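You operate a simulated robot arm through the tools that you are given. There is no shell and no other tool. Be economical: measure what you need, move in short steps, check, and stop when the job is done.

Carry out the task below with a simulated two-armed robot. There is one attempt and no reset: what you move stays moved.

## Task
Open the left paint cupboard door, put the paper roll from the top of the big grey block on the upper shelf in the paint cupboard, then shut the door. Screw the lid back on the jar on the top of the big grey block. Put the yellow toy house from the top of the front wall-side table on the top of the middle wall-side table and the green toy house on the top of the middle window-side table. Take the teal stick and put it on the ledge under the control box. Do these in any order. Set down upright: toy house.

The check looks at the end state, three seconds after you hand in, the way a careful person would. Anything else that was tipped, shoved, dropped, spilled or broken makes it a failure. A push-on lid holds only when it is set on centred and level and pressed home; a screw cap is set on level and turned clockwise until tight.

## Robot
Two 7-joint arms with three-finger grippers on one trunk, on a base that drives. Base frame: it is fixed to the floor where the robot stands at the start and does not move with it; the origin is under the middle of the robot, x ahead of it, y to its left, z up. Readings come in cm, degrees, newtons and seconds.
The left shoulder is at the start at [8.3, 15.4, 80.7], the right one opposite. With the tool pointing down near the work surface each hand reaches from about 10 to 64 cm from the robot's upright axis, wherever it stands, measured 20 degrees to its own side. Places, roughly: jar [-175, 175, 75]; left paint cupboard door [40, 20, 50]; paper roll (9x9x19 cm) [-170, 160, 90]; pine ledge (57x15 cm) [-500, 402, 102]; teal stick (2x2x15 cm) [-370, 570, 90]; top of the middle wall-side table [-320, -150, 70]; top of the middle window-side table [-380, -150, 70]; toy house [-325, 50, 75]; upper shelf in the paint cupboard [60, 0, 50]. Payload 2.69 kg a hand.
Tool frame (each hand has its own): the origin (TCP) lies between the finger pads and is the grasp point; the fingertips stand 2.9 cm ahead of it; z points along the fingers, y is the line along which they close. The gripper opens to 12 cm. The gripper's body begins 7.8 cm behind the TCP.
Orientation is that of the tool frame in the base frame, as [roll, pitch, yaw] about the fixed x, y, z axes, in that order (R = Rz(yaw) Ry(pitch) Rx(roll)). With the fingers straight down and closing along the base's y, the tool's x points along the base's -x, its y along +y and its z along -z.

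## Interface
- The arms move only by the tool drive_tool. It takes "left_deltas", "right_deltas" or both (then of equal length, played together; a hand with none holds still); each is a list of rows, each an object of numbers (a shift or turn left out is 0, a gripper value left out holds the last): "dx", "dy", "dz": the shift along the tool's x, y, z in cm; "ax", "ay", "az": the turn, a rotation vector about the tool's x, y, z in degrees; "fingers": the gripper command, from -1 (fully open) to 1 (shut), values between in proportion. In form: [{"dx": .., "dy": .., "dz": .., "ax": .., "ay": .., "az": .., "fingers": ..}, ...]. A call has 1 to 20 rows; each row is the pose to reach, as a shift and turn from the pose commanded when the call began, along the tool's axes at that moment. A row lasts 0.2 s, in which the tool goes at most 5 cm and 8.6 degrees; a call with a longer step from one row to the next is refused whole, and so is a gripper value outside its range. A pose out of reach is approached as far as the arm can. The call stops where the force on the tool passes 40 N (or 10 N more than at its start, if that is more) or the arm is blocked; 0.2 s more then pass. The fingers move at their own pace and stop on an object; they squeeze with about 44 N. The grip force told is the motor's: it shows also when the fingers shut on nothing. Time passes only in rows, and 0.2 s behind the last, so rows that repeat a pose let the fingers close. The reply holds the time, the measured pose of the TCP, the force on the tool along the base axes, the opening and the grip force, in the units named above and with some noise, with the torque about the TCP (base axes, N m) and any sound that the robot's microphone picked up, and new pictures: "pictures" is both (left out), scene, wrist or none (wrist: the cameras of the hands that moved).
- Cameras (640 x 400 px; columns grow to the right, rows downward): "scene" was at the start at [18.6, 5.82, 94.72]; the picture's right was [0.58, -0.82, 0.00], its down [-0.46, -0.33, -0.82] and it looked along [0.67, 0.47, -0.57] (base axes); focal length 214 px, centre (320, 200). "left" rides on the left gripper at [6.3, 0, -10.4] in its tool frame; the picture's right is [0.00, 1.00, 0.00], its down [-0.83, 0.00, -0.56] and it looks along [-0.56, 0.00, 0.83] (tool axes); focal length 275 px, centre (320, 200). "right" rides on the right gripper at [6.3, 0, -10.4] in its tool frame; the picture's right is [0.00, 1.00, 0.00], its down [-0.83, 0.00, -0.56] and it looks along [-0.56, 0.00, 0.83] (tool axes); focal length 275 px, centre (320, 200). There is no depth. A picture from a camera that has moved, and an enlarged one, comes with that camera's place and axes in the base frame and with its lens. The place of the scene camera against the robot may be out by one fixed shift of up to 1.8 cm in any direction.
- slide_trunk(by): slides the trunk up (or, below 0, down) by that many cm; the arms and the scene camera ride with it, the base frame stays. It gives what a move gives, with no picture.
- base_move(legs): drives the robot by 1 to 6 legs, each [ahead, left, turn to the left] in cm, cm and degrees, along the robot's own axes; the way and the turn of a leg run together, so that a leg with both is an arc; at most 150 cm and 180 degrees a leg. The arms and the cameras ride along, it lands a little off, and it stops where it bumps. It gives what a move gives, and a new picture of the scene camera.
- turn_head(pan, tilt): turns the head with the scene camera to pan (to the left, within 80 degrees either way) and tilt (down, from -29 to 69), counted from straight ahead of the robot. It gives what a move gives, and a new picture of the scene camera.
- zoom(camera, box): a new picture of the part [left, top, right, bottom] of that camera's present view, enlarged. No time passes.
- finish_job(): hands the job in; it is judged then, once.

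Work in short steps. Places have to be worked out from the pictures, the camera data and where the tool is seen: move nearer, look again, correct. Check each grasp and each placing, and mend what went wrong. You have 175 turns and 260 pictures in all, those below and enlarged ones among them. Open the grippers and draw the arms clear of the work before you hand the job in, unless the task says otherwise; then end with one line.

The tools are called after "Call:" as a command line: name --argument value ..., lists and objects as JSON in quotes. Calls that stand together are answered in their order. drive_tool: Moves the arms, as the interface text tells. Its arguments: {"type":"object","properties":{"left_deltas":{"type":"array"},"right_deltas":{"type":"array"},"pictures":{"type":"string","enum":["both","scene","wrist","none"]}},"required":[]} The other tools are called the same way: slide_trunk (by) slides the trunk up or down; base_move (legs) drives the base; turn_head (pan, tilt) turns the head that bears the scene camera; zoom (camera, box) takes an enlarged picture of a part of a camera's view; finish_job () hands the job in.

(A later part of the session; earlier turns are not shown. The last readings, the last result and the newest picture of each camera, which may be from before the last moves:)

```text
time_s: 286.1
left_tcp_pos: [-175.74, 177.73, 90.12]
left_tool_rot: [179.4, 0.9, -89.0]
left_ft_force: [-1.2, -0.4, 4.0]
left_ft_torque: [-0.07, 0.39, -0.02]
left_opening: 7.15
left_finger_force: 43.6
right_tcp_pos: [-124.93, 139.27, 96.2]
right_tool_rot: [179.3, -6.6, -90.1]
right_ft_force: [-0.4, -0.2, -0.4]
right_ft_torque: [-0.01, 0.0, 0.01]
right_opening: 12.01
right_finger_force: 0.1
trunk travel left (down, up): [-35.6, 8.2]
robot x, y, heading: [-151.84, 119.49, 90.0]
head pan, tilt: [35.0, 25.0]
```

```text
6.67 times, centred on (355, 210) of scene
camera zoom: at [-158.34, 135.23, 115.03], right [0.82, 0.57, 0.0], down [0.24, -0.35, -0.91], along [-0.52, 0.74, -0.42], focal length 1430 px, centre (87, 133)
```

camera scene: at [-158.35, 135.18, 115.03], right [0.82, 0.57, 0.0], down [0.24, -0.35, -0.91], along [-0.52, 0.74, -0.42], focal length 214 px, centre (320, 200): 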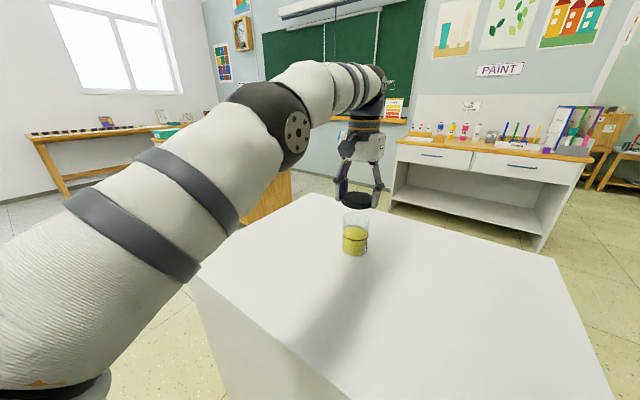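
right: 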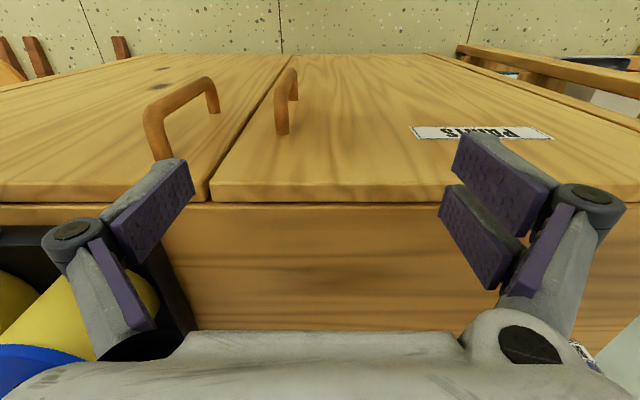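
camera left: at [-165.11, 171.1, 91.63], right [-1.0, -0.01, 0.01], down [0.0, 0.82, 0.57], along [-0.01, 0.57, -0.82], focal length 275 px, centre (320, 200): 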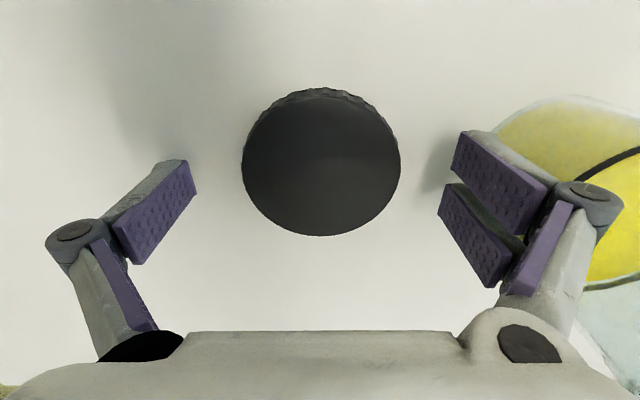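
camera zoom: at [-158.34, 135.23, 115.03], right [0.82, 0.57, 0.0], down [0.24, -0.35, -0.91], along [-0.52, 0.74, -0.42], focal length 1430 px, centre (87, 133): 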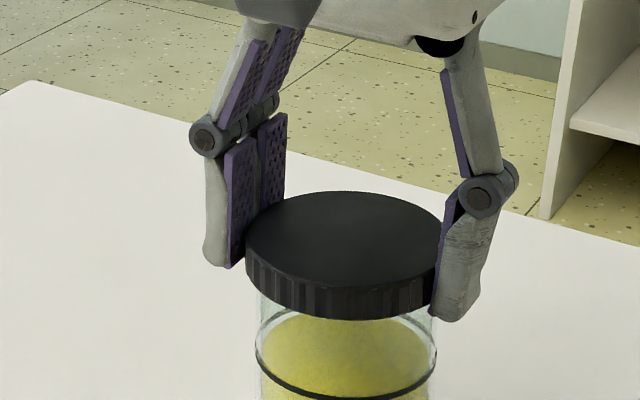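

Now it dropped lower with little force (z 90.1): the lid is slipping over the rim. I press further down gently.

Call:
drive_tool --left_deltas '[{"dz": 0.2}, {"dz": 0.4}, {"dz": 0.6}, {"dz": 0.8}, {"dz": 1.0}, {"dz": 1.2}]' --pictures "none"

Call:
zoom --camera "scene" --box '[315, 180, 395, 240]'

```text
time_s: 287.2
left_tcp_pos: [-175.25, 177.92, 89.82]
left_tool_rot: [179.5, 1.7, -89.2]
left_ft_force: [1.5, -3.0, 17.9]
left_ft_torque: [-0.77, 0.2, 0.02]
left_opening: 7.14
left_finger_force: 43.8
right_tcp_pos: [-124.89, 139.25, 96.13]
right_tool_rot: [179.1, -6.4, -90.1]
right_ft_force: [0.2, 0.3, -0.2]
right_ft_torque: [0.01, 0.01, 0.03]
right_opening: 12.01
right_finger_force: 0.0
trunk travel left (down, up): [-35.6, 8.2]
robot x, y, heading: [-151.71, 119.81, 89.8]
head pan, tilt: [35.0, 25.0]
stopped in row 5 (left hand): the force on the tool passed its limit at 41 N (the readings are from after the stop); the commanded pose is now the measured one
```

```text
6.67 times, centred on (355, 210) of scene
camera zoom: at [-158.28, 135.13, 115.01], right [0.82, 0.57, 0.0], down [0.24, -0.35, -0.91], along [-0.52, 0.74, -0.42], focal length 1430 px, centre (87, 133)
```

zoom: 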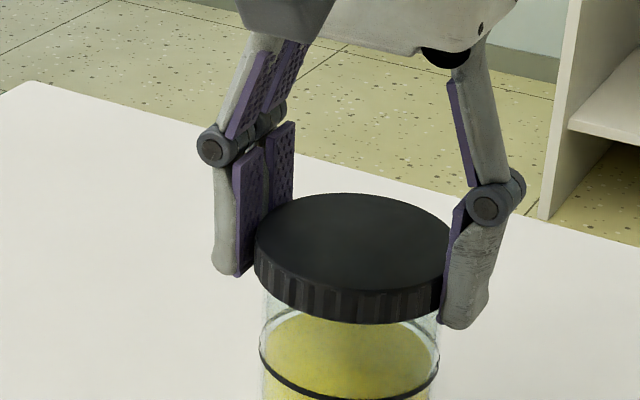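

The lid is now capped onto the rim (z 89.8). I turn clockwise 80° with slight pressure and watch torque and height.

Call:
drive_tool --left_deltas '[{"az": 8}, {"az": 16}, {"az": 24}, {"az": 32}, {"az": 40}, {"az": 48}, {"az": 56}, {"az": 64}, {"az": 72}, {"az": 80}]' --pictures "none"

Call:
zoom --camera "scene" --box '[315, 180, 395, 240]'

```text
time_s: 289.4
left_tcp_pos: [-175.25, 178.03, 89.68]
left_tool_rot: [178.4, -0.2, -169.3]
left_ft_force: [0.2, 5.5, 24.1]
left_ft_torque: [0.25, -0.71, 0.07]
left_opening: 7.17
left_finger_force: 44.1
right_tcp_pos: [-124.96, 139.22, 96.28]
right_tool_rot: [179.1, -6.5, -90.2]
right_ft_force: [0.3, 0.9, 0.2]
right_ft_torque: [0.01, 0.01, -0.04]
right_opening: 12.02
right_finger_force: 0.1
trunk travel left (down, up): [-35.6, 8.2]
robot x, y, heading: [-151.47, 119.25, 89.9]
head pan, tilt: [35.0, 25.0]
```

```text
6.67 times, centred on (355, 210) of scene
camera zoom: at [-158.26, 135.16, 115.04], right [0.82, 0.57, 0.0], down [0.24, -0.35, -0.91], along [-0.52, 0.74, -0.42], focal length 1430 px, centre (87, 133)
```

zoom: 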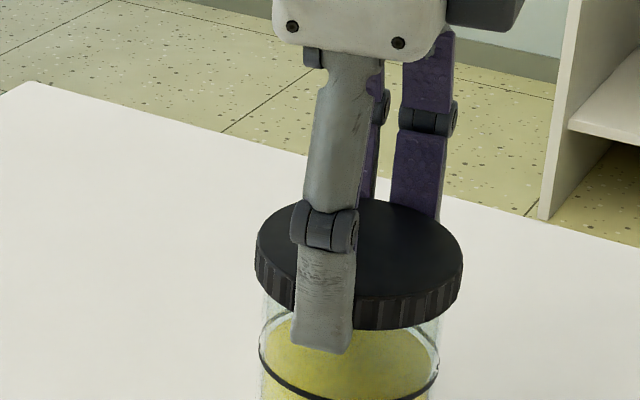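

Turned freely with little torque; the lid stays on. I release to see how it sits.

Call:
drive_tool --left_deltas '[{"fingers": 0.3}, {"fingers": -0.6}, {"fingers": -0.6}, {"fingers": -0.6}]' --pictures "wrist"

Call:
zoom --camera "scene" --box '[315, 180, 395, 240]'

```text
time_s: 290.4
left_tcp_pos: [-175.44, 178.03, 89.58]
left_tool_rot: [178.6, -0.1, -169.2]
left_ft_force: [0.2, 0.8, 0.3]
left_ft_torque: [0.0, -0.01, -0.02]
left_opening: 9.6
left_finger_force: 0.1
right_tcp_pos: [-125.03, 139.29, 96.22]
right_tool_rot: [179.1, -6.4, -90.2]
right_ft_force: [-0.5, -0.5, 0.4]
right_ft_torque: [-0.02, 0.02, 0.0]
right_opening: 12.0
right_finger_force: 0.1
trunk travel left (down, up): [-35.6, 8.2]
robot x, y, heading: [-151.64, 119.65, 90.2]
head pan, tilt: [35.0, 25.0]
camera left: at [-181.45, 176.56, 100.05], right [-0.18, 0.98, 0.03], down [0.82, 0.14, 0.55], along [0.54, 0.12, -0.83], focal length 275 px, centre (320, 200)
```

left: 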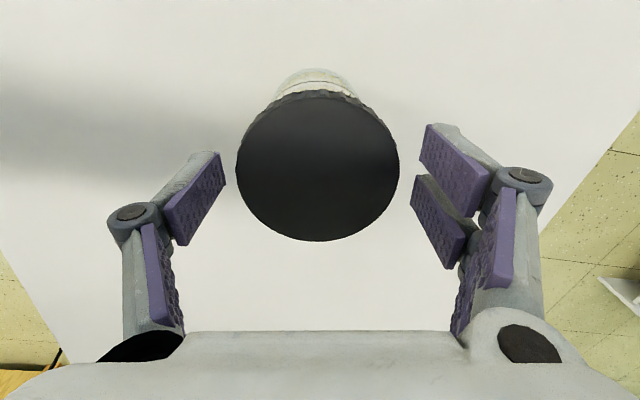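

```text
6.67 times, centred on (355, 210) of scene
camera zoom: at [-158.31, 135.28, 115.01], right [0.82, 0.57, 0.0], down [0.24, -0.35, -0.91], along [-0.52, 0.74, -0.42], focal length 1430 px, centre (87, 133)
```

zoom: 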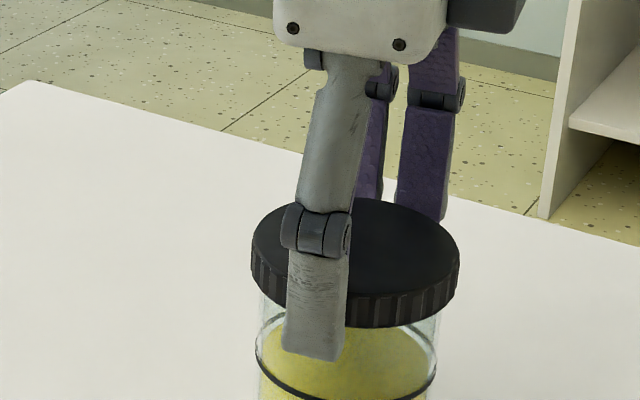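

The lid sits level on the jar now. I swing the open fingers back 120°, re-grip and turn clockwise 120°.

Call:
drive_tool --left_deltas '[{"az": -8}, {"az": -16}, {"az": -24}, {"az": -32}, {"az": -40}, {"az": -48}, {"az": -56}, {"az": -64}, {"az": -72}, {"az": -80}, {"az": -88}, {"az": -96}, {"az": -104}, {"az": -112}, {"az": -120}, {"az": -120, "fingers": 0.5}, {"az": -120, "fingers": 1}, {"az": -120, "fingers": 1}]' --pictures "none"

Call:
drive_tool --left_deltas '[{"az": 8, "dz": 0.1}, {"az": 16, "dz": 0.1}, {"az": 24, "dz": 0.1}, {"az": 32, "dz": 0.1}, {"az": 40, "dz": 0.1}, {"az": 48, "dz": 0.1}, {"az": 56, "dz": 0.1}, {"az": 64, "dz": 0.1}, {"az": 72, "dz": 0.1}, {"az": 80, "dz": 0.1}, {"az": 88, "dz": 0.1}, {"az": 96, "dz": 0.1}, {"az": 104, "dz": 0.1}, {"az": 112, "dz": 0.1}, {"az": 120, "dz": 0.1}]' --pictures "none"

Call:
zoom --camera "scene" --box '[315, 180, 395, 240]'

```text
time_s: 294.2
left_tcp_pos: [-175.32, 177.97, 89.63]
left_tool_rot: [-179.4, 1.3, -49.0]
left_ft_force: [0.9, 1.3, 3.5]
left_ft_torque: [0.01, 0.03, -0.02]
left_opening: 7.09
left_finger_force: 44.1
right_tcp_pos: [-124.91, 139.38, 96.29]
right_tool_rot: [179.1, -6.6, -90.2]
right_ft_force: [0.4, 0.1, -0.4]
right_ft_torque: [-0.01, -0.04, 0.01]
right_opening: 12.01
right_finger_force: 0.0
trunk travel left (down, up): [-35.6, 8.2]
robot x, y, heading: [-151.61, 119.74, 90.0]
head pan, tilt: [35.0, 25.0]
```

```text
time_s: 297.4
left_tcp_pos: [-175.31, 177.84, 89.41]
left_tool_rot: [178.5, -0.4, -169.3]
left_ft_force: [2.8, -1.1, 14.2]
left_ft_torque: [-0.47, -0.7, 0.01]
left_opening: 7.13
left_finger_force: 44.1
right_tcp_pos: [-124.82, 139.2, 96.21]
right_tool_rot: [179.1, -6.5, -90.2]
right_ft_force: [-0.1, -0.1, 0.6]
right_ft_torque: [0.01, -0.01, -0.02]
right_opening: 11.98
right_finger_force: 0.2
trunk travel left (down, up): [-35.6, 8.2]
robot x, y, heading: [-152.08, 119.26, 90.2]
head pan, tilt: [35.0, 25.0]
```

```text
6.67 times, centred on (355, 210) of scene
camera zoom: at [-158.25, 135.17, 115.04], right [0.82, 0.57, 0.0], down [0.24, -0.35, -0.91], along [-0.52, 0.74, -0.42], focal length 1430 px, centre (87, 133)
```

zoom: 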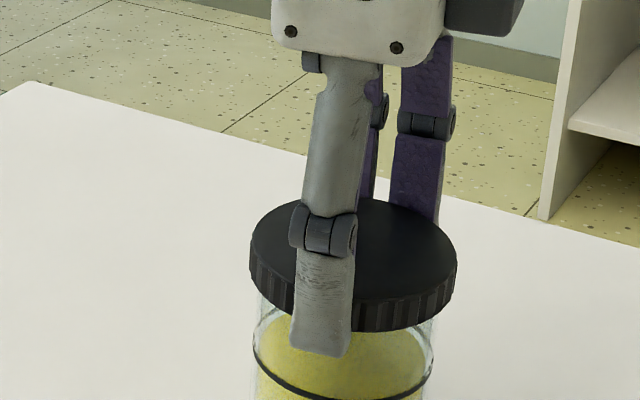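

Low torque so far and the lid inches down. I do another reset-and-turn cycle, then check whether the jar's label moved with it.

Call:
drive_tool --left_deltas '[{"fingers": 0, "dz": -0.1}, {"fingers": -0.5, "dz": -0.1}, {"az": -8}, {"az": -16}, {"az": -24}, {"az": -32}, {"az": -40}, {"az": -48}, {"az": -56}, {"az": -64}, {"az": -72}, {"az": -80}, {"az": -88}, {"az": -96}, {"az": -104}, {"az": -112}, {"az": -120}, {"az": -120, "fingers": 0.6}, {"az": -120, "fingers": 1}, {"az": -120, "fingers": 1}]' --pictures "none"

Call:
zoom --camera "scene" --box '[315, 190, 395, 260]'

Call:
drive_tool --left_deltas '[{"az": 8, "dz": 0.15}, {"az": 16, "dz": 0.15}, {"az": 24, "dz": 0.15}, {"az": 32, "dz": 0.15}, {"az": 40, "dz": 0.15}, {"az": 48, "dz": 0.15}, {"az": 56, "dz": 0.15}, {"az": 64, "dz": 0.15}, {"az": 72, "dz": 0.15}, {"az": 80, "dz": 0.15}, {"az": 88, "dz": 0.15}, {"az": 96, "dz": 0.15}, {"az": 104, "dz": 0.15}, {"az": 112, "dz": 0.15}, {"az": 120, "dz": 0.15}]' --pictures "none"

Call:
zoom --camera "scene" --box '[315, 190, 395, 260]'

```text
time_s: 301.6
left_tcp_pos: [-175.35, 177.92, 89.45]
left_tool_rot: [-179.5, 1.4, -49.1]
left_ft_force: [-1.1, 0.6, 4.3]
left_ft_torque: [0.0, 0.02, 0.01]
left_opening: 7.18
left_finger_force: 44.2
right_tcp_pos: [-124.84, 139.28, 96.26]
right_tool_rot: [179.1, -6.5, -90.2]
right_ft_force: [-0.7, 0.4, 0.5]
right_ft_torque: [0.01, -0.02, 0.0]
right_opening: 11.99
right_finger_force: 0.0
trunk travel left (down, up): [-35.6, 8.2]
robot x, y, heading: [-151.84, 119.67, 90.1]
head pan, tilt: [35.0, 25.0]
```

```text
5.71 times, centred on (355, 225) of scene
camera zoom: at [-158.31, 135.26, 115.02], right [0.82, 0.57, 0.0], down [0.24, -0.35, -0.91], along [-0.52, 0.74, -0.42], focal length 1226 px, centre (120, 57)
```

zoom: 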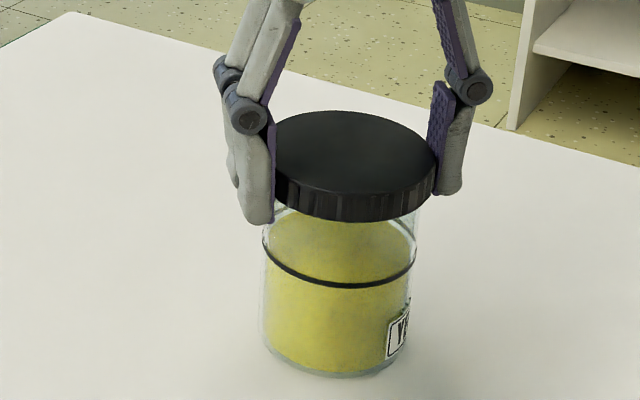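

```text
time_s: 304.8
left_tcp_pos: [-175.18, 177.78, 89.48]
left_tool_rot: [178.3, -0.2, -169.3]
left_ft_force: [5.4, 6.8, 24.2]
left_ft_torque: [0.06, -1.01, 0.26]
left_opening: 7.23
left_finger_force: 44.0
right_tcp_pos: [-124.85, 139.31, 96.22]
right_tool_rot: [179.1, -6.3, -90.2]
right_ft_force: [0.2, -0.5, 0.4]
right_ft_torque: [0.04, -0.02, 0.0]
right_opening: 12.0
right_finger_force: 0.1
trunk travel left (down, up): [-35.6, 8.2]
robot x, y, heading: [-151.77, 119.26, 90.1]
head pan, tilt: [35.0, 25.0]
```

```text
5.71 times, centred on (355, 225) of scene
camera zoom: at [-158.2, 135.17, 115.05], right [0.82, 0.57, 0.0], down [0.24, -0.35, -0.91], along [-0.52, 0.74, -0.42], focal length 1226 px, centre (120, 57)
```

zoom: 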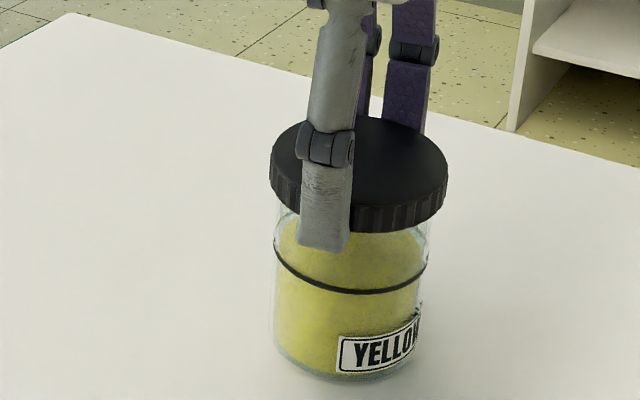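

The jar's label followed in that turn with 0.26 N·m, so the cap has run to its stop partway through. I do one more short cycle to confirm it is tight: the jar should turn with it at once.

Call:
drive_tool --left_deltas '[{"fingers": 0, "dz": -0.2}, {"fingers": -0.5, "dz": -0.2}, {"az": -8}, {"az": -16}, {"az": -24}, {"az": -32}, {"az": -40}, {"az": -48}, {"az": -56}, {"az": -64}, {"az": -72}, {"az": -80}, {"az": -88}, {"az": -96}, {"az": -96, "fingers": 0.6}, {"az": -96, "fingers": 1}, {"az": -96, "fingers": 1}]' --pictures "none"

Call:
drive_tool --left_deltas '[{"az": 0, "dz": 0.3}, {"az": 8, "dz": 0.35}, {"az": 16, "dz": 0.35}, {"az": 24, "dz": 0.35}, {"az": 32, "dz": 0.35}, {"az": 40, "dz": 0.35}]' --pictures "none"

Call:
zoom --camera "scene" --box '[315, 190, 395, 260]'

```text
time_s: 308.4
left_tcp_pos: [-175.23, 177.91, 89.22]
left_tool_rot: [-179.9, 1.4, -73.1]
left_ft_force: [1.2, 0.3, 3.2]
left_ft_torque: [-0.04, 0.03, 0.01]
left_opening: 7.17
left_finger_force: 44.1
right_tcp_pos: [-124.87, 139.25, 96.13]
right_tool_rot: [179.1, -6.5, -90.3]
right_ft_force: [0.6, 0.0, -0.3]
right_ft_torque: [-0.02, -0.02, 0.02]
right_opening: 11.98
right_finger_force: 0.1
trunk travel left (down, up): [-35.6, 8.2]
robot x, y, heading: [-151.85, 119.79, 90.1]
head pan, tilt: [35.0, 25.0]
```

```text
time_s: 309.8
left_tcp_pos: [-175.39, 177.81, 89.2]
left_tool_rot: [178.8, 1.4, -113.3]
left_ft_force: [3.5, 9.0, 28.4]
left_ft_torque: [0.32, -0.93, 0.36]
left_opening: 7.19
left_finger_force: 43.8
right_tcp_pos: [-124.76, 139.12, 96.29]
right_tool_rot: [179.1, -6.5, -90.2]
right_ft_force: [0.0, -0.2, 0.4]
right_ft_torque: [0.02, 0.02, 0.05]
right_opening: 12.0
right_finger_force: 0.0
trunk travel left (down, up): [-35.6, 8.2]
robot x, y, heading: [-151.72, 119.61, 90.4]
head pan, tilt: [35.0, 25.0]
```

```text
5.71 times, centred on (355, 225) of scene
camera zoom: at [-158.22, 135.17, 115.05], right [0.82, 0.57, 0.0], down [0.24, -0.35, -0.91], along [-0.52, 0.74, -0.42], focal length 1226 px, centre (120, 57)
```

zoom: 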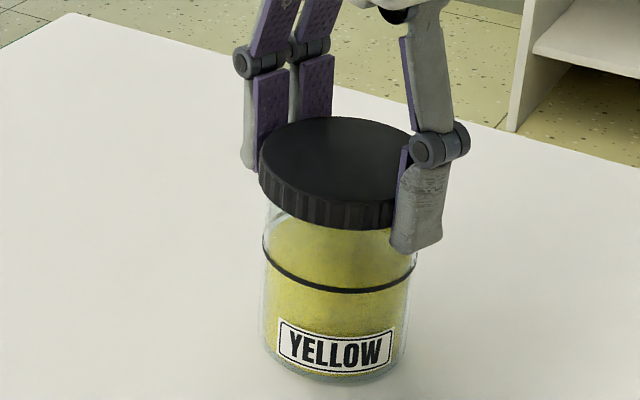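

The jar turned with the cap immediately (0.36 N·m). To prove it is threaded, I lift slightly: if the jar's weight comes along, the lid holds.

Call:
drive_tool --left_deltas '[{"dz": -0.4}, {"dz": -0.8}, {"dz": -1.2}, {"dz": -1.2}]' --pictures "none"

Call:
zoom --camera "scene" --box '[315, 190, 395, 260]'

```text
time_s: 310.8
left_tcp_pos: [-175.42, 177.95, 90.15]
left_tool_rot: [179.0, 1.0, -113.1]
left_ft_force: [0.8, 0.4, -3.7]
left_ft_torque: [0.03, -0.01, 0.02]
left_opening: 7.15
left_finger_force: 44.4
right_tcp_pos: [-124.91, 139.34, 96.26]
right_tool_rot: [179.2, -6.5, -90.2]
right_ft_force: [0.6, 0.1, -0.5]
right_ft_torque: [0.01, -0.02, 0.04]
right_opening: 12.01
right_finger_force: 0.1
trunk travel left (down, up): [-35.6, 8.2]
robot x, y, heading: [-151.52, 119.45, 90.1]
head pan, tilt: [35.0, 25.0]
```

```text
5.71 times, centred on (355, 225) of scene
camera zoom: at [-158.33, 135.31, 115.0], right [0.82, 0.57, 0.0], down [0.24, -0.35, -0.91], along [-0.52, 0.74, -0.42], focal length 1226 px, centre (120, 57)
```

zoom: 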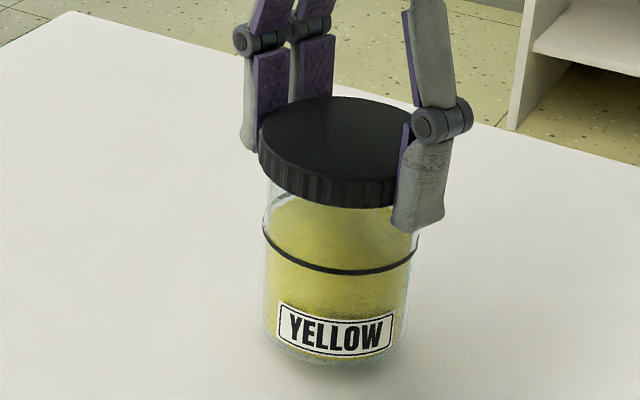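

The jar came up with the lid, so it is threaded on. I set it back down, give one more firm pressed turn for tightness, then release and lift away.

Call:
drive_tool --left_deltas '[{"dz": 0.5}, {"dz": 0.9}, {"dz": 1.15}, {"dz": 1.3}, {"az": 8, "dz": 1.35}, {"az": 16, "dz": 1.35}, {"az": 24, "dz": 1.35}, {"az": 32, "dz": 1.35}, {"az": 40, "dz": 1.35}]' --pictures "none"

Call:
drive_tool --left_deltas '[{"dz": -0.2}, {"dz": -0.2, "fingers": 0}, {"dz": -0.2, "fingers": -1}, {"dz": -0.2, "fingers": -1}, {"dz": -2}, {"dz": -4}, {"dz": -6}, {"dz": -6}]' --pictures "none"

Call:
zoom --camera "scene" --box '[315, 190, 395, 260]'

```text
time_s: 312.8
left_tcp_pos: [-175.22, 177.8, 89.08]
left_tool_rot: [178.3, 0.2, -153.4]
left_ft_force: [4.8, 5.0, 29.7]
left_ft_torque: [0.21, -0.57, 0.39]
left_opening: 7.17
left_finger_force: 43.8
right_tcp_pos: [-124.75, 139.12, 96.26]
right_tool_rot: [179.1, -6.4, -90.3]
right_ft_force: [0.0, -0.3, 0.6]
right_ft_torque: [-0.01, -0.03, 0.0]
right_opening: 12.01
right_finger_force: 0.1
trunk travel left (down, up): [-35.6, 8.2]
robot x, y, heading: [-151.97, 119.6, 90.1]
head pan, tilt: [35.0, 25.0]
```

```text
time_s: 314.6
left_tcp_pos: [-175.48, 177.78, 94.84]
left_tool_rot: [178.5, 0.2, -153.1]
left_ft_force: [-1.4, -0.3, -0.1]
left_ft_torque: [-0.01, 0.01, -0.01]
left_opening: 12.0
left_finger_force: 0.0
right_tcp_pos: [-124.78, 139.3, 96.24]
right_tool_rot: [179.0, -6.4, -90.1]
right_ft_force: [-0.1, 0.9, 0.6]
right_ft_torque: [0.0, -0.03, 0.01]
right_opening: 12.0
right_finger_force: 0.1
trunk travel left (down, up): [-35.6, 8.2]
robot x, y, heading: [-151.24, 119.65, 90.1]
head pan, tilt: [35.0, 25.0]
```

```text
5.71 times, centred on (355, 225) of scene
camera zoom: at [-158.32, 135.28, 115.01], right [0.82, 0.57, 0.0], down [0.24, -0.35, -0.91], along [-0.52, 0.74, -0.42], focal length 1226 px, centre (120, 57)
```

zoom: 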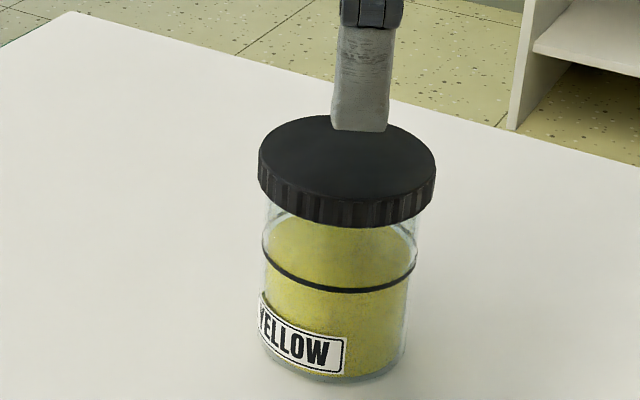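

The jar is closed. Next the toy houses: I back off, turn left and look toward the tables.

Call:
base_move --legs '[[-25, 0, 0], [0, 0, 90]]'

Call:
turn_head --pan 0 --tilt 22

```text
time_s: 320.3
left_tcp_pos: [-209.45, 69.84, 94.91]
left_tool_rot: [178.6, 0.1, -62.1]
left_ft_force: [-0.8, -0.1, 0.3]
left_ft_torque: [-0.01, 0.0, -0.01]
left_opening: 11.99
left_finger_force: 0.1
right_tcp_pos: [-171.92, 121.22, 96.28]
right_tool_rot: [179.2, -6.4, 0.8]
right_ft_force: [0.8, 0.1, -0.5]
right_ft_torque: [0.0, 0.02, -0.01]
right_opening: 11.98
right_finger_force: 0.1
trunk travel left (down, up): [-35.6, 8.2]
robot x, y, heading: [-151.83, 94.94, -178.9]
head pan, tilt: [35.0, 25.0]
camera scene: at [-167.86, 89.88, 115.01], right [-0.59, 0.81, 0.0], down [0.34, 0.25, -0.91], along [-0.73, -0.53, -0.42], focal length 214 px, centre (320, 200)
```

scene: 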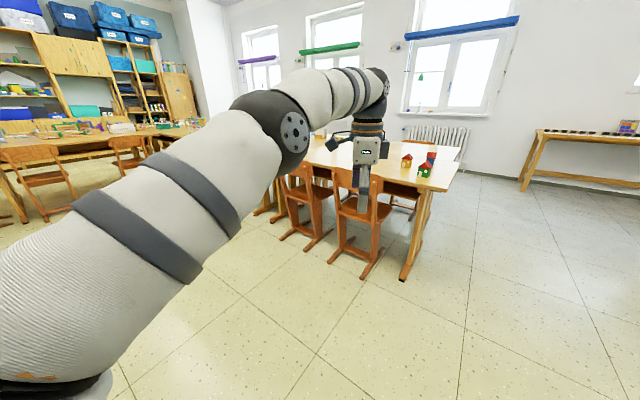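

```text
time_s: 321.3
left_tcp_pos: [-209.46, 69.9, 94.75]
left_tool_rot: [178.5, 0.2, -62.1]
left_ft_force: [-0.1, -0.1, 0.3]
left_ft_torque: [0.0, -0.01, 0.03]
left_opening: 11.99
left_finger_force: 0.0
right_tcp_pos: [-171.95, 121.14, 96.25]
right_tool_rot: [179.0, -6.5, 0.9]
right_ft_force: [0.7, -0.5, -0.6]
right_ft_torque: [0.01, -0.01, 0.0]
right_opening: 12.0
right_finger_force: 0.0
trunk travel left (down, up): [-35.6, 8.2]
robot x, y, heading: [-151.62, 94.44, -179.1]
head pan, tilt: [0.0, 22.0]
camera scene: at [-169.69, 95.13, 115.5], right [-0.02, 1.0, 0.0], down [0.37, 0.01, -0.93], along [-0.93, -0.02, -0.37], focal length 214 px, centre (320, 200)
```

scene: 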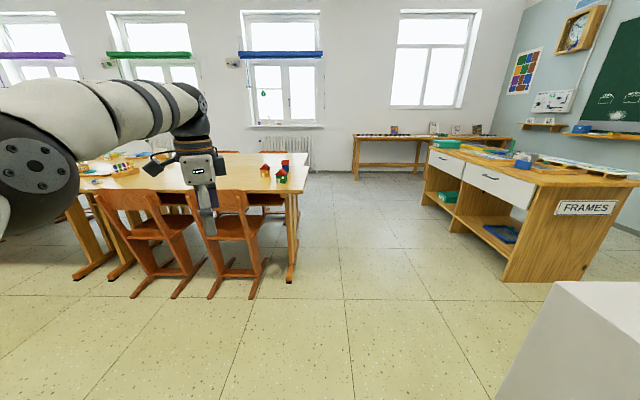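

I zoom on the toy houses to tell which is which and measure them.

Call:
zoom --camera "scene" --box '[240, 140, 320, 200]'

Call:
zoom --camera "scene" --box '[500, 60, 640, 180]'

```text
6.67 times, centred on (280, 170) of scene
camera zoom: at [-169.69, 95.13, 115.5], right [-0.02, 1.0, 0.0], down [0.37, 0.01, -0.93], along [-0.93, -0.02, -0.37], focal length 1430 px, centre (587, 400)
```

zoom: 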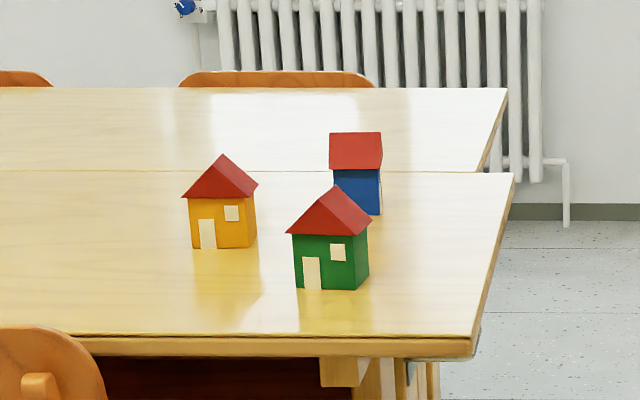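

```text
3.33 times, centred on (570, 120) of scene
camera zoom: at [-169.69, 95.13, 115.5], right [-0.02, 1.0, 0.0], down [0.37, 0.01, -0.93], along [-0.93, -0.02, -0.37], focal length 715 px, centre (-513, 467)
```

zoom: 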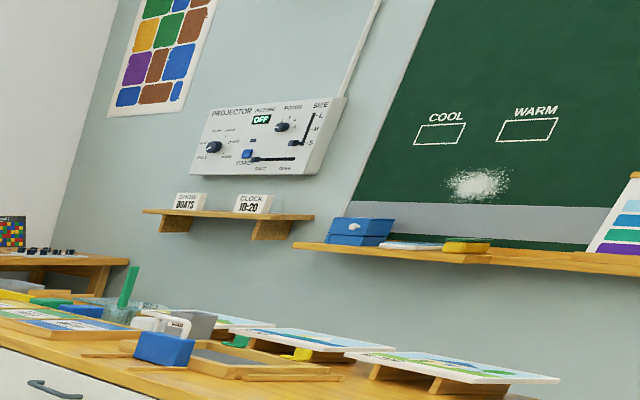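

Yellow house is at about (-331, 49), green at (-316, 65), blue behind stays. I drive to the table's free end and face it (heading -90).

Call:
base_move --legs '[[150, -28, -1], [40, -6, 0], [0, 0, 90]]'

Call:
turn_head --pan 10 --tilt 40

```text
refused: leg 1 is longer than a leg can be; nothing moved
```

```text
time_s: 322.1
left_tcp_pos: [-209.45, 69.79, 94.79]
left_tool_rot: [178.5, 0.2, -62.1]
left_ft_force: [0.0, 0.2, -0.4]
left_ft_torque: [0.0, 0.02, -0.03]
left_opening: 12.0
left_finger_force: 0.1
right_tcp_pos: [-172.03, 121.14, 96.28]
right_tool_rot: [179.2, -6.5, 0.9]
right_ft_force: [0.3, 0.1, -0.1]
right_ft_torque: [0.01, 0.0, -0.02]
right_opening: 12.03
right_finger_force: 0.1
trunk travel left (down, up): [-35.6, 8.2]
robot x, y, heading: [-151.74, 94.37, -178.9]
head pan, tilt: [10.0, 40.0]
camera scene: at [-168.76, 93.68, 112.69], right [-0.19, 0.98, 0.0], down [0.63, 0.12, -0.77], along [-0.75, -0.15, -0.64], focal length 214 px, centre (320, 200)
```

scene: 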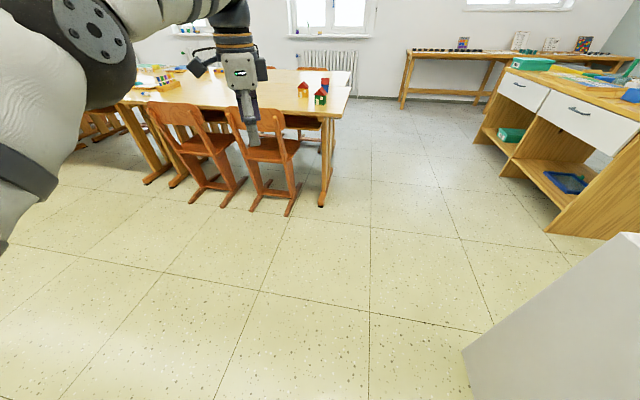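

The leg was too long, so I split it.

Call:
base_move --legs '[[100, -20, -1], [90, -14, 0], [0, 0, 90]]'

```text
time_s: 335.5
left_tcp_pos: [-314.37, 70.97, 94.82]
left_tool_rot: [178.5, 0.2, 28.0]
left_ft_force: [1.0, -0.1, 0.4]
left_ft_torque: [0.02, 0.02, -0.02]
left_opening: 12.01
left_finger_force: 0.0
right_tcp_pos: [-365.61, 108.53, 96.24]
right_tool_rot: [179.3, -6.5, 90.8]
right_ft_force: [-0.1, 0.1, 0.4]
right_ft_torque: [-0.01, 0.01, 0.01]
right_opening: 12.03
right_finger_force: 0.0
trunk travel left (down, up): [-35.6, 8.2]
robot x, y, heading: [-339.25, 128.67, -88.8]
head pan, tilt: [10.0, 40.0]
camera scene: at [-338.59, 113.69, 112.68], right [-0.98, -0.19, 0.0], down [-0.12, 0.63, -0.77], along [0.15, -0.75, -0.64], focal length 214 px, centre (320, 200)
```

scene: 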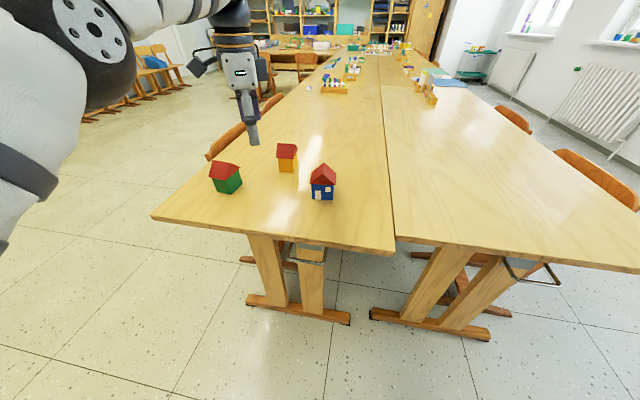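

Very useful view. The houses resolve to green ≈(-301.5, 69), yellow ≈(-315, 56), with the table top at z≈75. I straighten the left hand's yaw and look from above; I also zoom to see where the middle tables begin.

Call:
drive_tool --left_deltas '[{"az": -8}, {"az": -16}, {"az": -24}, {"az": -32}, {"az": -40}, {"az": -48}, {"az": -56}, {"az": -62}, {"az": -62}]' --pictures "wrist"

Call:
zoom --camera "scene" --box '[260, 30, 460, 130]'

```text
time_s: 337.5
left_tcp_pos: [-314.34, 70.99, 94.81]
left_tool_rot: [179.6, 1.4, 89.9]
left_ft_force: [-0.7, 0.6, 0.2]
left_ft_torque: [0.0, -0.01, -0.02]
left_opening: 12.0
left_finger_force: 0.0
right_tcp_pos: [-365.48, 108.55, 96.19]
right_tool_rot: [179.1, -6.5, 90.7]
right_ft_force: [0.6, 0.3, 0.1]
right_ft_torque: [-0.01, 0.0, -0.02]
right_opening: 11.98
right_finger_force: 0.2
trunk travel left (down, up): [-35.6, 8.2]
robot x, y, heading: [-339.04, 128.75, -89.1]
head pan, tilt: [10.0, 40.0]
camera left: at [-314.37, 77.58, 105.11], right [1.0, -0.01, 0.01], down [-0.01, -0.82, 0.58], along [0.0, -0.58, -0.82], focal length 275 px, centre (320, 200)
```

left: 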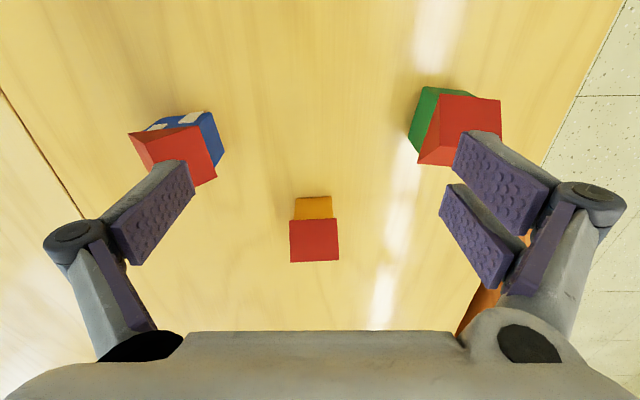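

```text
3.20 times, centred on (360, 80) of scene
camera zoom: at [-338.6, 113.69, 112.68], right [-0.98, -0.19, 0.0], down [-0.12, 0.63, -0.77], along [0.15, -0.75, -0.64], focal length 686 px, centre (192, 584)
```

zoom: 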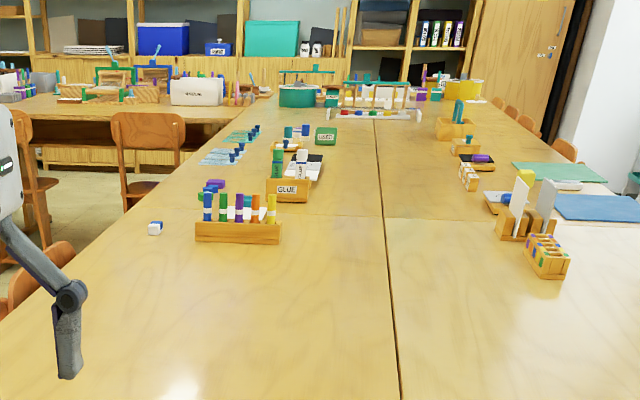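

The middle tables start at y≈-66, and the two columns meet at x≈-349. I first take the green house: shift the base so the left hand is above it and look closer.

Call:
base_move --legs '[[1, 11.3, -0.9]]'

Call:
drive_tool --left_deltas '[{"dz": 1.5}, {"dz": 3}]' --pictures "wrist"

```text
time_s: 339.1
left_tcp_pos: [-303.85, 69.81, 94.8]
left_tool_rot: [179.5, 1.4, 89.1]
left_ft_force: [0.3, 0.9, -0.9]
left_ft_torque: [0.01, 0.04, -0.03]
left_opening: 11.98
left_finger_force: 0.0
right_tcp_pos: [-354.7, 108.07, 96.19]
right_tool_rot: [179.2, -6.5, 90.2]
right_ft_force: [0.3, -0.3, 0.2]
right_ft_torque: [-0.01, 0.01, -0.04]
right_opening: 11.98
right_finger_force: 0.2
trunk travel left (down, up): [-35.6, 8.2]
robot x, y, heading: [-327.7, 127.7, -89.8]
head pan, tilt: [10.0, 40.0]
camera scene: at [-327.6, 112.78, 112.68], right [-0.98, -0.18, 0.0], down [-0.11, 0.63, -0.77], along [0.14, -0.75, -0.64], focal length 214 px, centre (320, 200)
```

scene: 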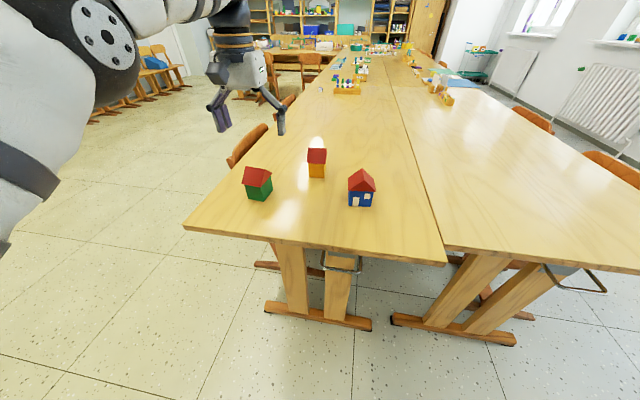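

```text
time_s: 339.6
left_tcp_pos: [-303.92, 69.8, 91.52]
left_tool_rot: [179.5, 1.4, 89.1]
left_ft_force: [1.1, 0.2, 0.2]
left_ft_torque: [0.03, 0.01, -0.02]
left_opening: 11.99
left_finger_force: 0.0
right_tcp_pos: [-354.66, 108.09, 96.16]
right_tool_rot: [179.1, -6.5, 90.1]
right_ft_force: [0.2, -0.9, 0.5]
right_ft_torque: [-0.04, 0.01, 0.01]
right_opening: 12.0
right_finger_force: 0.1
trunk travel left (down, up): [-35.6, 8.2]
robot x, y, heading: [-327.98, 127.64, -89.7]
head pan, tilt: [10.0, 40.0]
camera left: at [-303.92, 76.35, 101.93], right [1.0, -0.02, 0.01], down [-0.02, -0.82, 0.58], along [0.0, -0.58, -0.82], focal length 275 px, centre (320, 200)
```

left: 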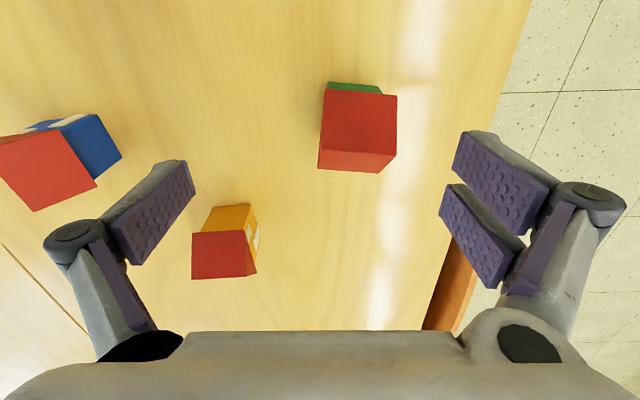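

The green house's ridge runs along x; its centre is (-301.6, 68.8), 4.7 cm wide between the gable walls. I align the hand and lower to z≈80.

Call:
base_move --legs '[[1.0, 2.2, 0]]'

Call:
drive_tool --left_deltas '[{"dz": 2.5, "az": 3.8}, {"dz": 5, "az": 3.8}, {"dz": 7.5, "az": 3.8}, {"dz": 9.5, "az": 3.8}, {"dz": 10.5, "az": 3.8}, {"dz": 11, "az": 3.8}]' --pictures "wrist"

```text
time_s: 340.5
left_tcp_pos: [-301.82, 68.79, 91.6]
left_tool_rot: [179.4, 1.4, 89.0]
left_ft_force: [0.4, -0.3, -0.9]
left_ft_torque: [0.03, 0.02, -0.03]
left_opening: 12.0
left_finger_force: 0.0
right_tcp_pos: [-352.44, 107.07, 96.21]
right_tool_rot: [179.2, -6.4, 90.0]
right_ft_force: [-0.6, 0.1, 0.5]
right_ft_torque: [0.05, 0.02, -0.01]
right_opening: 12.01
right_finger_force: 0.1
trunk travel left (down, up): [-35.6, 8.2]
robot x, y, heading: [-325.61, 127.2, -89.6]
head pan, tilt: [10.0, 40.0]
camera scene: at [-325.41, 111.77, 112.68], right [-0.98, -0.18, 0.0], down [-0.11, 0.63, -0.77], along [0.14, -0.75, -0.64], focal length 214 px, centre (320, 200)
```

scene: 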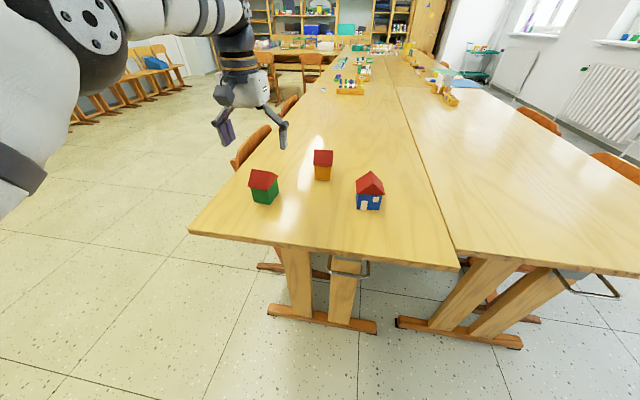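

```text
time_s: 341.9
left_tcp_pos: [-301.72, 68.41, 80.6]
left_tool_rot: [179.3, 1.4, 85.3]
left_ft_force: [-0.5, 0.0, -0.3]
left_ft_torque: [-0.05, 0.01, -0.03]
left_opening: 12.01
left_finger_force: 0.1
right_tcp_pos: [-352.45, 107.01, 96.15]
right_tool_rot: [179.0, -6.5, 90.0]
right_ft_force: [0.3, 0.4, -0.5]
right_ft_torque: [0.01, -0.02, 0.0]
right_opening: 12.04
right_finger_force: 0.1
trunk travel left (down, up): [-35.6, 8.2]
robot x, y, heading: [-325.67, 126.78, -90.0]
head pan, tilt: [10.0, 40.0]
camera left: at [-301.3, 74.99, 90.97], right [1.0, -0.09, 0.01], down [-0.08, -0.81, 0.58], along [-0.04, -0.57, -0.82], focal length 275 px, centre (320, 200)
```

left: 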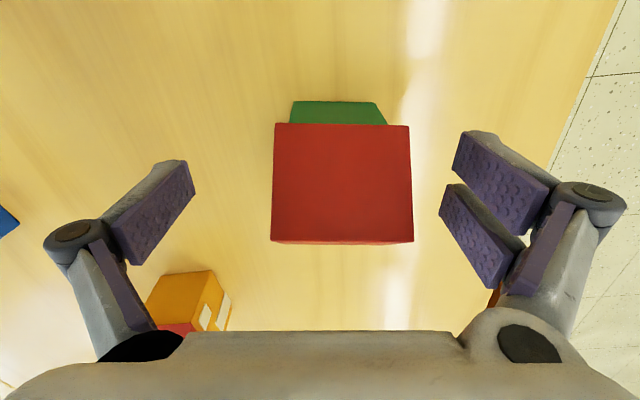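

The house is 0.9 cm to the +x side. I correct, lower 0.8 more, and close.

Call:
drive_tool --left_deltas '[{"dy": 0.5}, {"dy": 0.9, "dz": 0.4}, {"dy": 0.9, "dz": 0.8}, {"dy": 0.9, "dz": 0.8, "fingers": 0}, {"dy": 0.9, "dz": 0.8, "fingers": 0.5}, {"dy": 0.9, "dz": 0.8, "fingers": 1}, {"dy": 0.9, "dz": 0.8, "fingers": 1}]' --pictures "wrist"

```text
time_s: 343.5
left_tcp_pos: [-300.79, 68.45, 79.73]
left_tool_rot: [179.4, 1.4, 85.4]
left_ft_force: [-0.1, 0.1, 0.8]
left_ft_torque: [-0.02, 0.0, 0.0]
left_opening: 5.58
left_finger_force: 44.1
right_tcp_pos: [-352.59, 107.13, 96.26]
right_tool_rot: [179.2, -6.5, 89.9]
right_ft_force: [0.1, -0.2, 0.6]
right_ft_torque: [0.02, 0.01, -0.02]
right_opening: 12.0
right_finger_force: 0.1
trunk travel left (down, up): [-35.6, 8.2]
robot x, y, heading: [-326.04, 126.97, -89.9]
head pan, tilt: [10.0, 40.0]
camera left: at [-300.35, 74.96, 90.05], right [1.0, -0.09, 0.01], down [-0.08, -0.81, 0.58], along [-0.04, -0.57, -0.82], focal length 275 px, centre (320, 200)
```

left: 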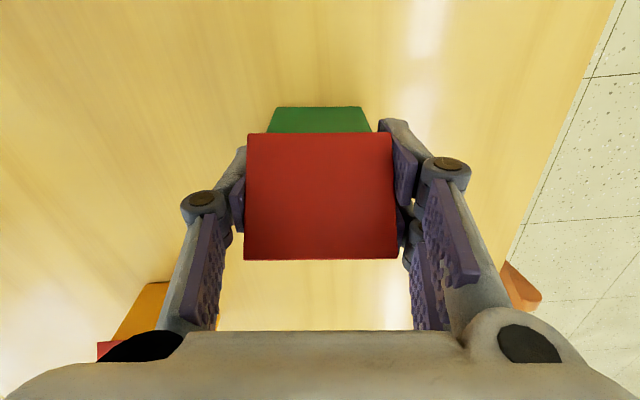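

The green house is gripped. I lift it, then look at the window-side corridor.

Call:
drive_tool --left_deltas '[{"dz": -3}, {"dz": -7}, {"dz": -11}, {"dz": -15}]' --pictures "none"

Call:
turn_head --pan -35 --tilt 30

```text
time_s: 344.5
left_tcp_pos: [-300.62, 68.77, 94.71]
left_tool_rot: [179.4, 1.3, 85.1]
left_ft_force: [0.6, -0.5, -0.1]
left_ft_torque: [0.01, 0.04, 0.01]
left_opening: 5.56
left_finger_force: 44.0
right_tcp_pos: [-352.62, 107.07, 96.27]
right_tool_rot: [179.2, -6.5, 90.0]
right_ft_force: [0.4, -0.4, 0.4]
right_ft_torque: [-0.02, -0.01, -0.02]
right_opening: 12.01
right_finger_force: 0.1
trunk travel left (down, up): [-35.6, 8.2]
robot x, y, heading: [-325.35, 126.75, -89.8]
head pan, tilt: [10.0, 40.0]
```

```text
time_s: 345.6
left_tcp_pos: [-300.6, 68.63, 94.63]
left_tool_rot: [179.3, 1.4, 85.4]
left_ft_force: [0.5, -0.3, -0.9]
left_ft_torque: [-0.01, -0.02, 0.02]
left_opening: 5.56
left_finger_force: 44.0
right_tcp_pos: [-352.58, 107.03, 96.18]
right_tool_rot: [179.1, -6.4, 90.0]
right_ft_force: [-0.3, -1.2, -0.4]
right_ft_torque: [0.04, -0.01, 0.0]
right_opening: 12.01
right_finger_force: 0.1
trunk travel left (down, up): [-35.6, 8.2]
robot x, y, heading: [-325.99, 126.74, -89.7]
head pan, tilt: [-35.0, 30.0]
camera scene: at [-332.13, 112.73, 114.21], right [-0.82, 0.57, 0.0], down [0.29, 0.41, -0.87], along [-0.49, -0.71, -0.5], focal length 214 px, centre (320, 200)
```

scene: 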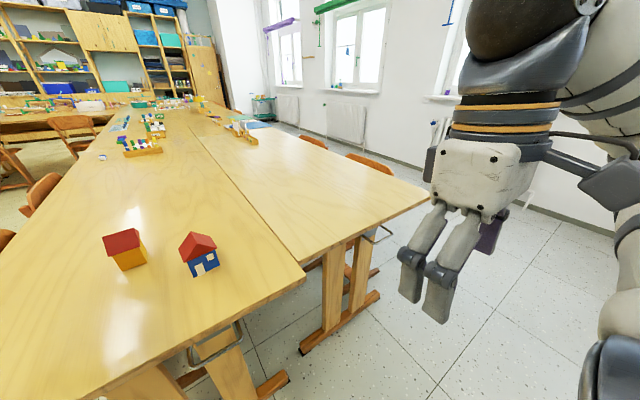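

The window-side corridor is wide (wall at x≈-640) with chairs only near the table edge. I carry the green house around the end and down that side to about (-476, -108).

Call:
base_move --legs '[[-20, 0, 0], [0, 0, -90], [149, 0, 0], [0, 0, 90], [130, 0, 0], [122, 0, 0]]'

Call:
turn_head --pan 65 --tilt 32

```text
time_s: 373.6
left_tcp_pos: [-443.26, -176.19, 94.67]
left_tool_rot: [179.4, 1.3, 85.3]
left_ft_force: [-0.2, 0.5, -1.4]
left_ft_torque: [0.02, 0.03, 0.01]
left_opening: 5.59
left_finger_force: 44.2
right_tcp_pos: [-495.18, -137.88, 96.22]
right_tool_rot: [179.0, -6.6, 90.1]
right_ft_force: [0.3, 0.4, 0.0]
right_ft_torque: [0.0, 0.01, -0.01]
right_opening: 12.01
right_finger_force: 0.0
trunk travel left (down, up): [-35.6, 8.2]
robot x, y, heading: [-468.26, -117.8, -89.9]
head pan, tilt: [-35.0, 30.0]
camera scene: at [-474.79, -132.19, 114.21], right [-0.82, 0.57, 0.0], down [0.28, 0.41, -0.87], along [-0.49, -0.71, -0.5], focal length 214 px, centre (320, 200)
```

scene: 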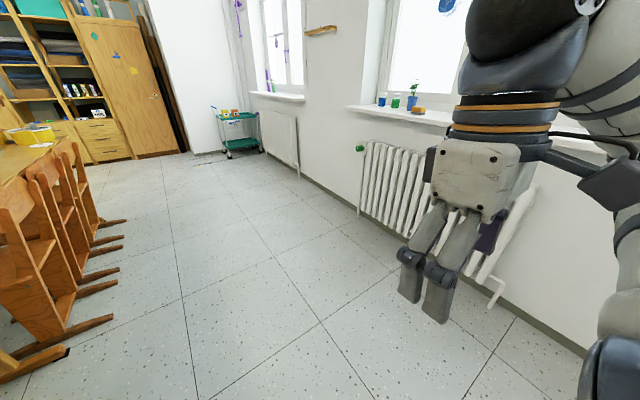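

```text
time_s: 375.4
left_tcp_pos: [-443.32, -176.29, 94.65]
left_tool_rot: [179.4, 1.4, 85.3]
left_ft_force: [0.3, 0.9, -0.5]
left_ft_torque: [0.04, -0.01, 0.02]
left_opening: 5.57
left_finger_force: 44.4
right_tcp_pos: [-495.19, -137.91, 96.21]
right_tool_rot: [179.1, -6.5, 90.1]
right_ft_force: [-0.4, 0.6, 0.0]
right_ft_torque: [0.02, -0.02, -0.02]
right_opening: 12.0
right_finger_force: 0.0
trunk travel left (down, up): [-35.6, 8.2]
robot x, y, heading: [-468.44, -117.73, -89.6]
head pan, tilt: [65.0, 32.0]
camera scene: at [-461.51, -128.49, 113.9], right [-0.42, -0.91, 0.0], down [-0.48, 0.22, -0.85], along [0.77, -0.35, -0.53], focal length 214 px, centre (320, 200)
```

scene: 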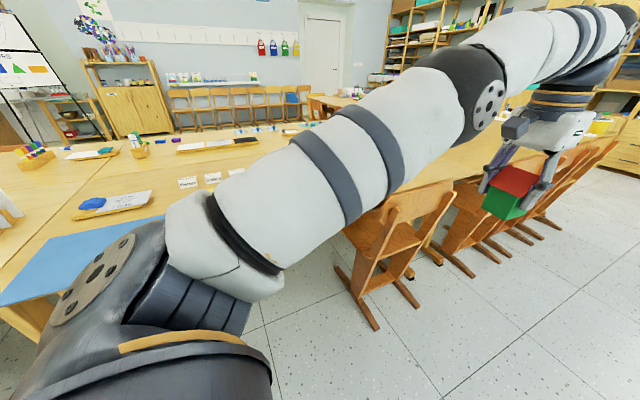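

Chairs here start at y<-150, so the spot in front is free. I turn to face the table and look.

Call:
base_move --legs '[[0, 0, 89.6]]'

Call:
turn_head --pan 10 --tilt 38

```text
time_s: 379.5
left_tcp_pos: [-409.21, -95.43, 94.75]
left_tool_rot: [179.4, 1.4, 172.8]
left_ft_force: [-0.3, 1.0, -0.8]
left_ft_torque: [-0.02, 0.03, 0.0]
left_opening: 5.59
left_finger_force: 43.9
right_tcp_pos: [-449.66, -145.58, 96.06]
right_tool_rot: [179.1, -6.5, 177.7]
right_ft_force: [-0.5, -0.2, 0.7]
right_ft_torque: [0.01, 0.01, -0.01]
right_opening: 12.01
right_finger_force: 0.1
trunk travel left (down, up): [-35.6, 8.2]
robot x, y, heading: [-468.63, -118.01, -2.2]
head pan, tilt: [65.0, 32.0]
camera scene: at [-458.17, -109.64, 113.9], right [0.89, -0.46, 0.0], down [-0.24, -0.47, -0.85], along [0.39, 0.75, -0.53], focal length 214 px, centre (320, 200)
```

scene: 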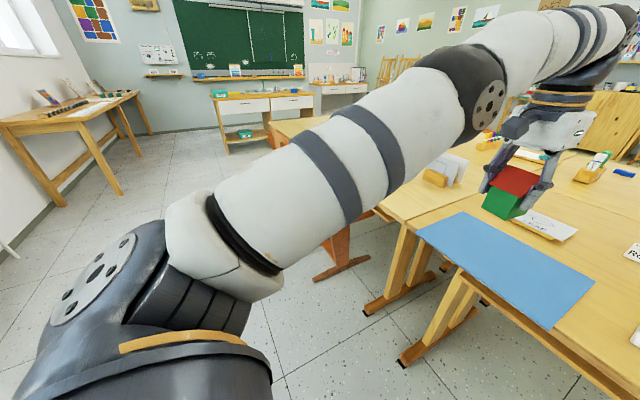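

```text
time_s: 380.8
left_tcp_pos: [-409.26, -95.44, 94.7]
left_tool_rot: [179.4, 1.4, 172.6]
left_ft_force: [-0.2, 0.3, -0.9]
left_ft_torque: [0.01, 0.03, -0.03]
left_opening: 5.55
left_finger_force: 44.0
right_tcp_pos: [-449.75, -145.55, 96.21]
right_tool_rot: [179.1, -6.5, 177.5]
right_ft_force: [-0.7, 0.0, 0.0]
right_ft_torque: [0.01, 0.02, 0.0]
right_opening: 12.0
right_finger_force: 0.0
trunk travel left (down, up): [-35.6, 8.2]
robot x, y, heading: [-468.47, -117.98, -2.0]
head pan, tilt: [10.0, 38.0]
camera scene: at [-453.72, -116.43, 112.98], right [0.14, -0.99, 0.0], down [-0.61, -0.08, -0.79], along [0.78, 0.11, -0.62], focal length 214 px, centre (320, 200)
```

scene: 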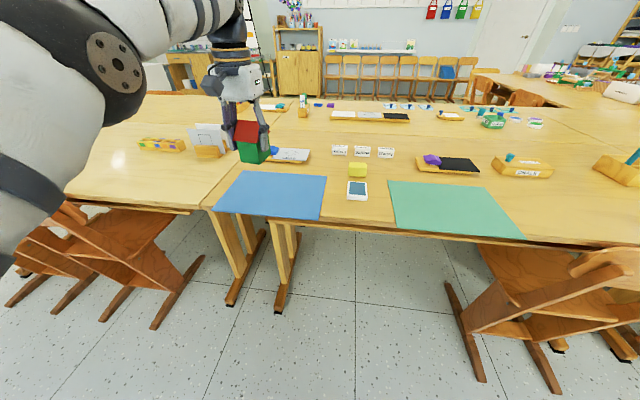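

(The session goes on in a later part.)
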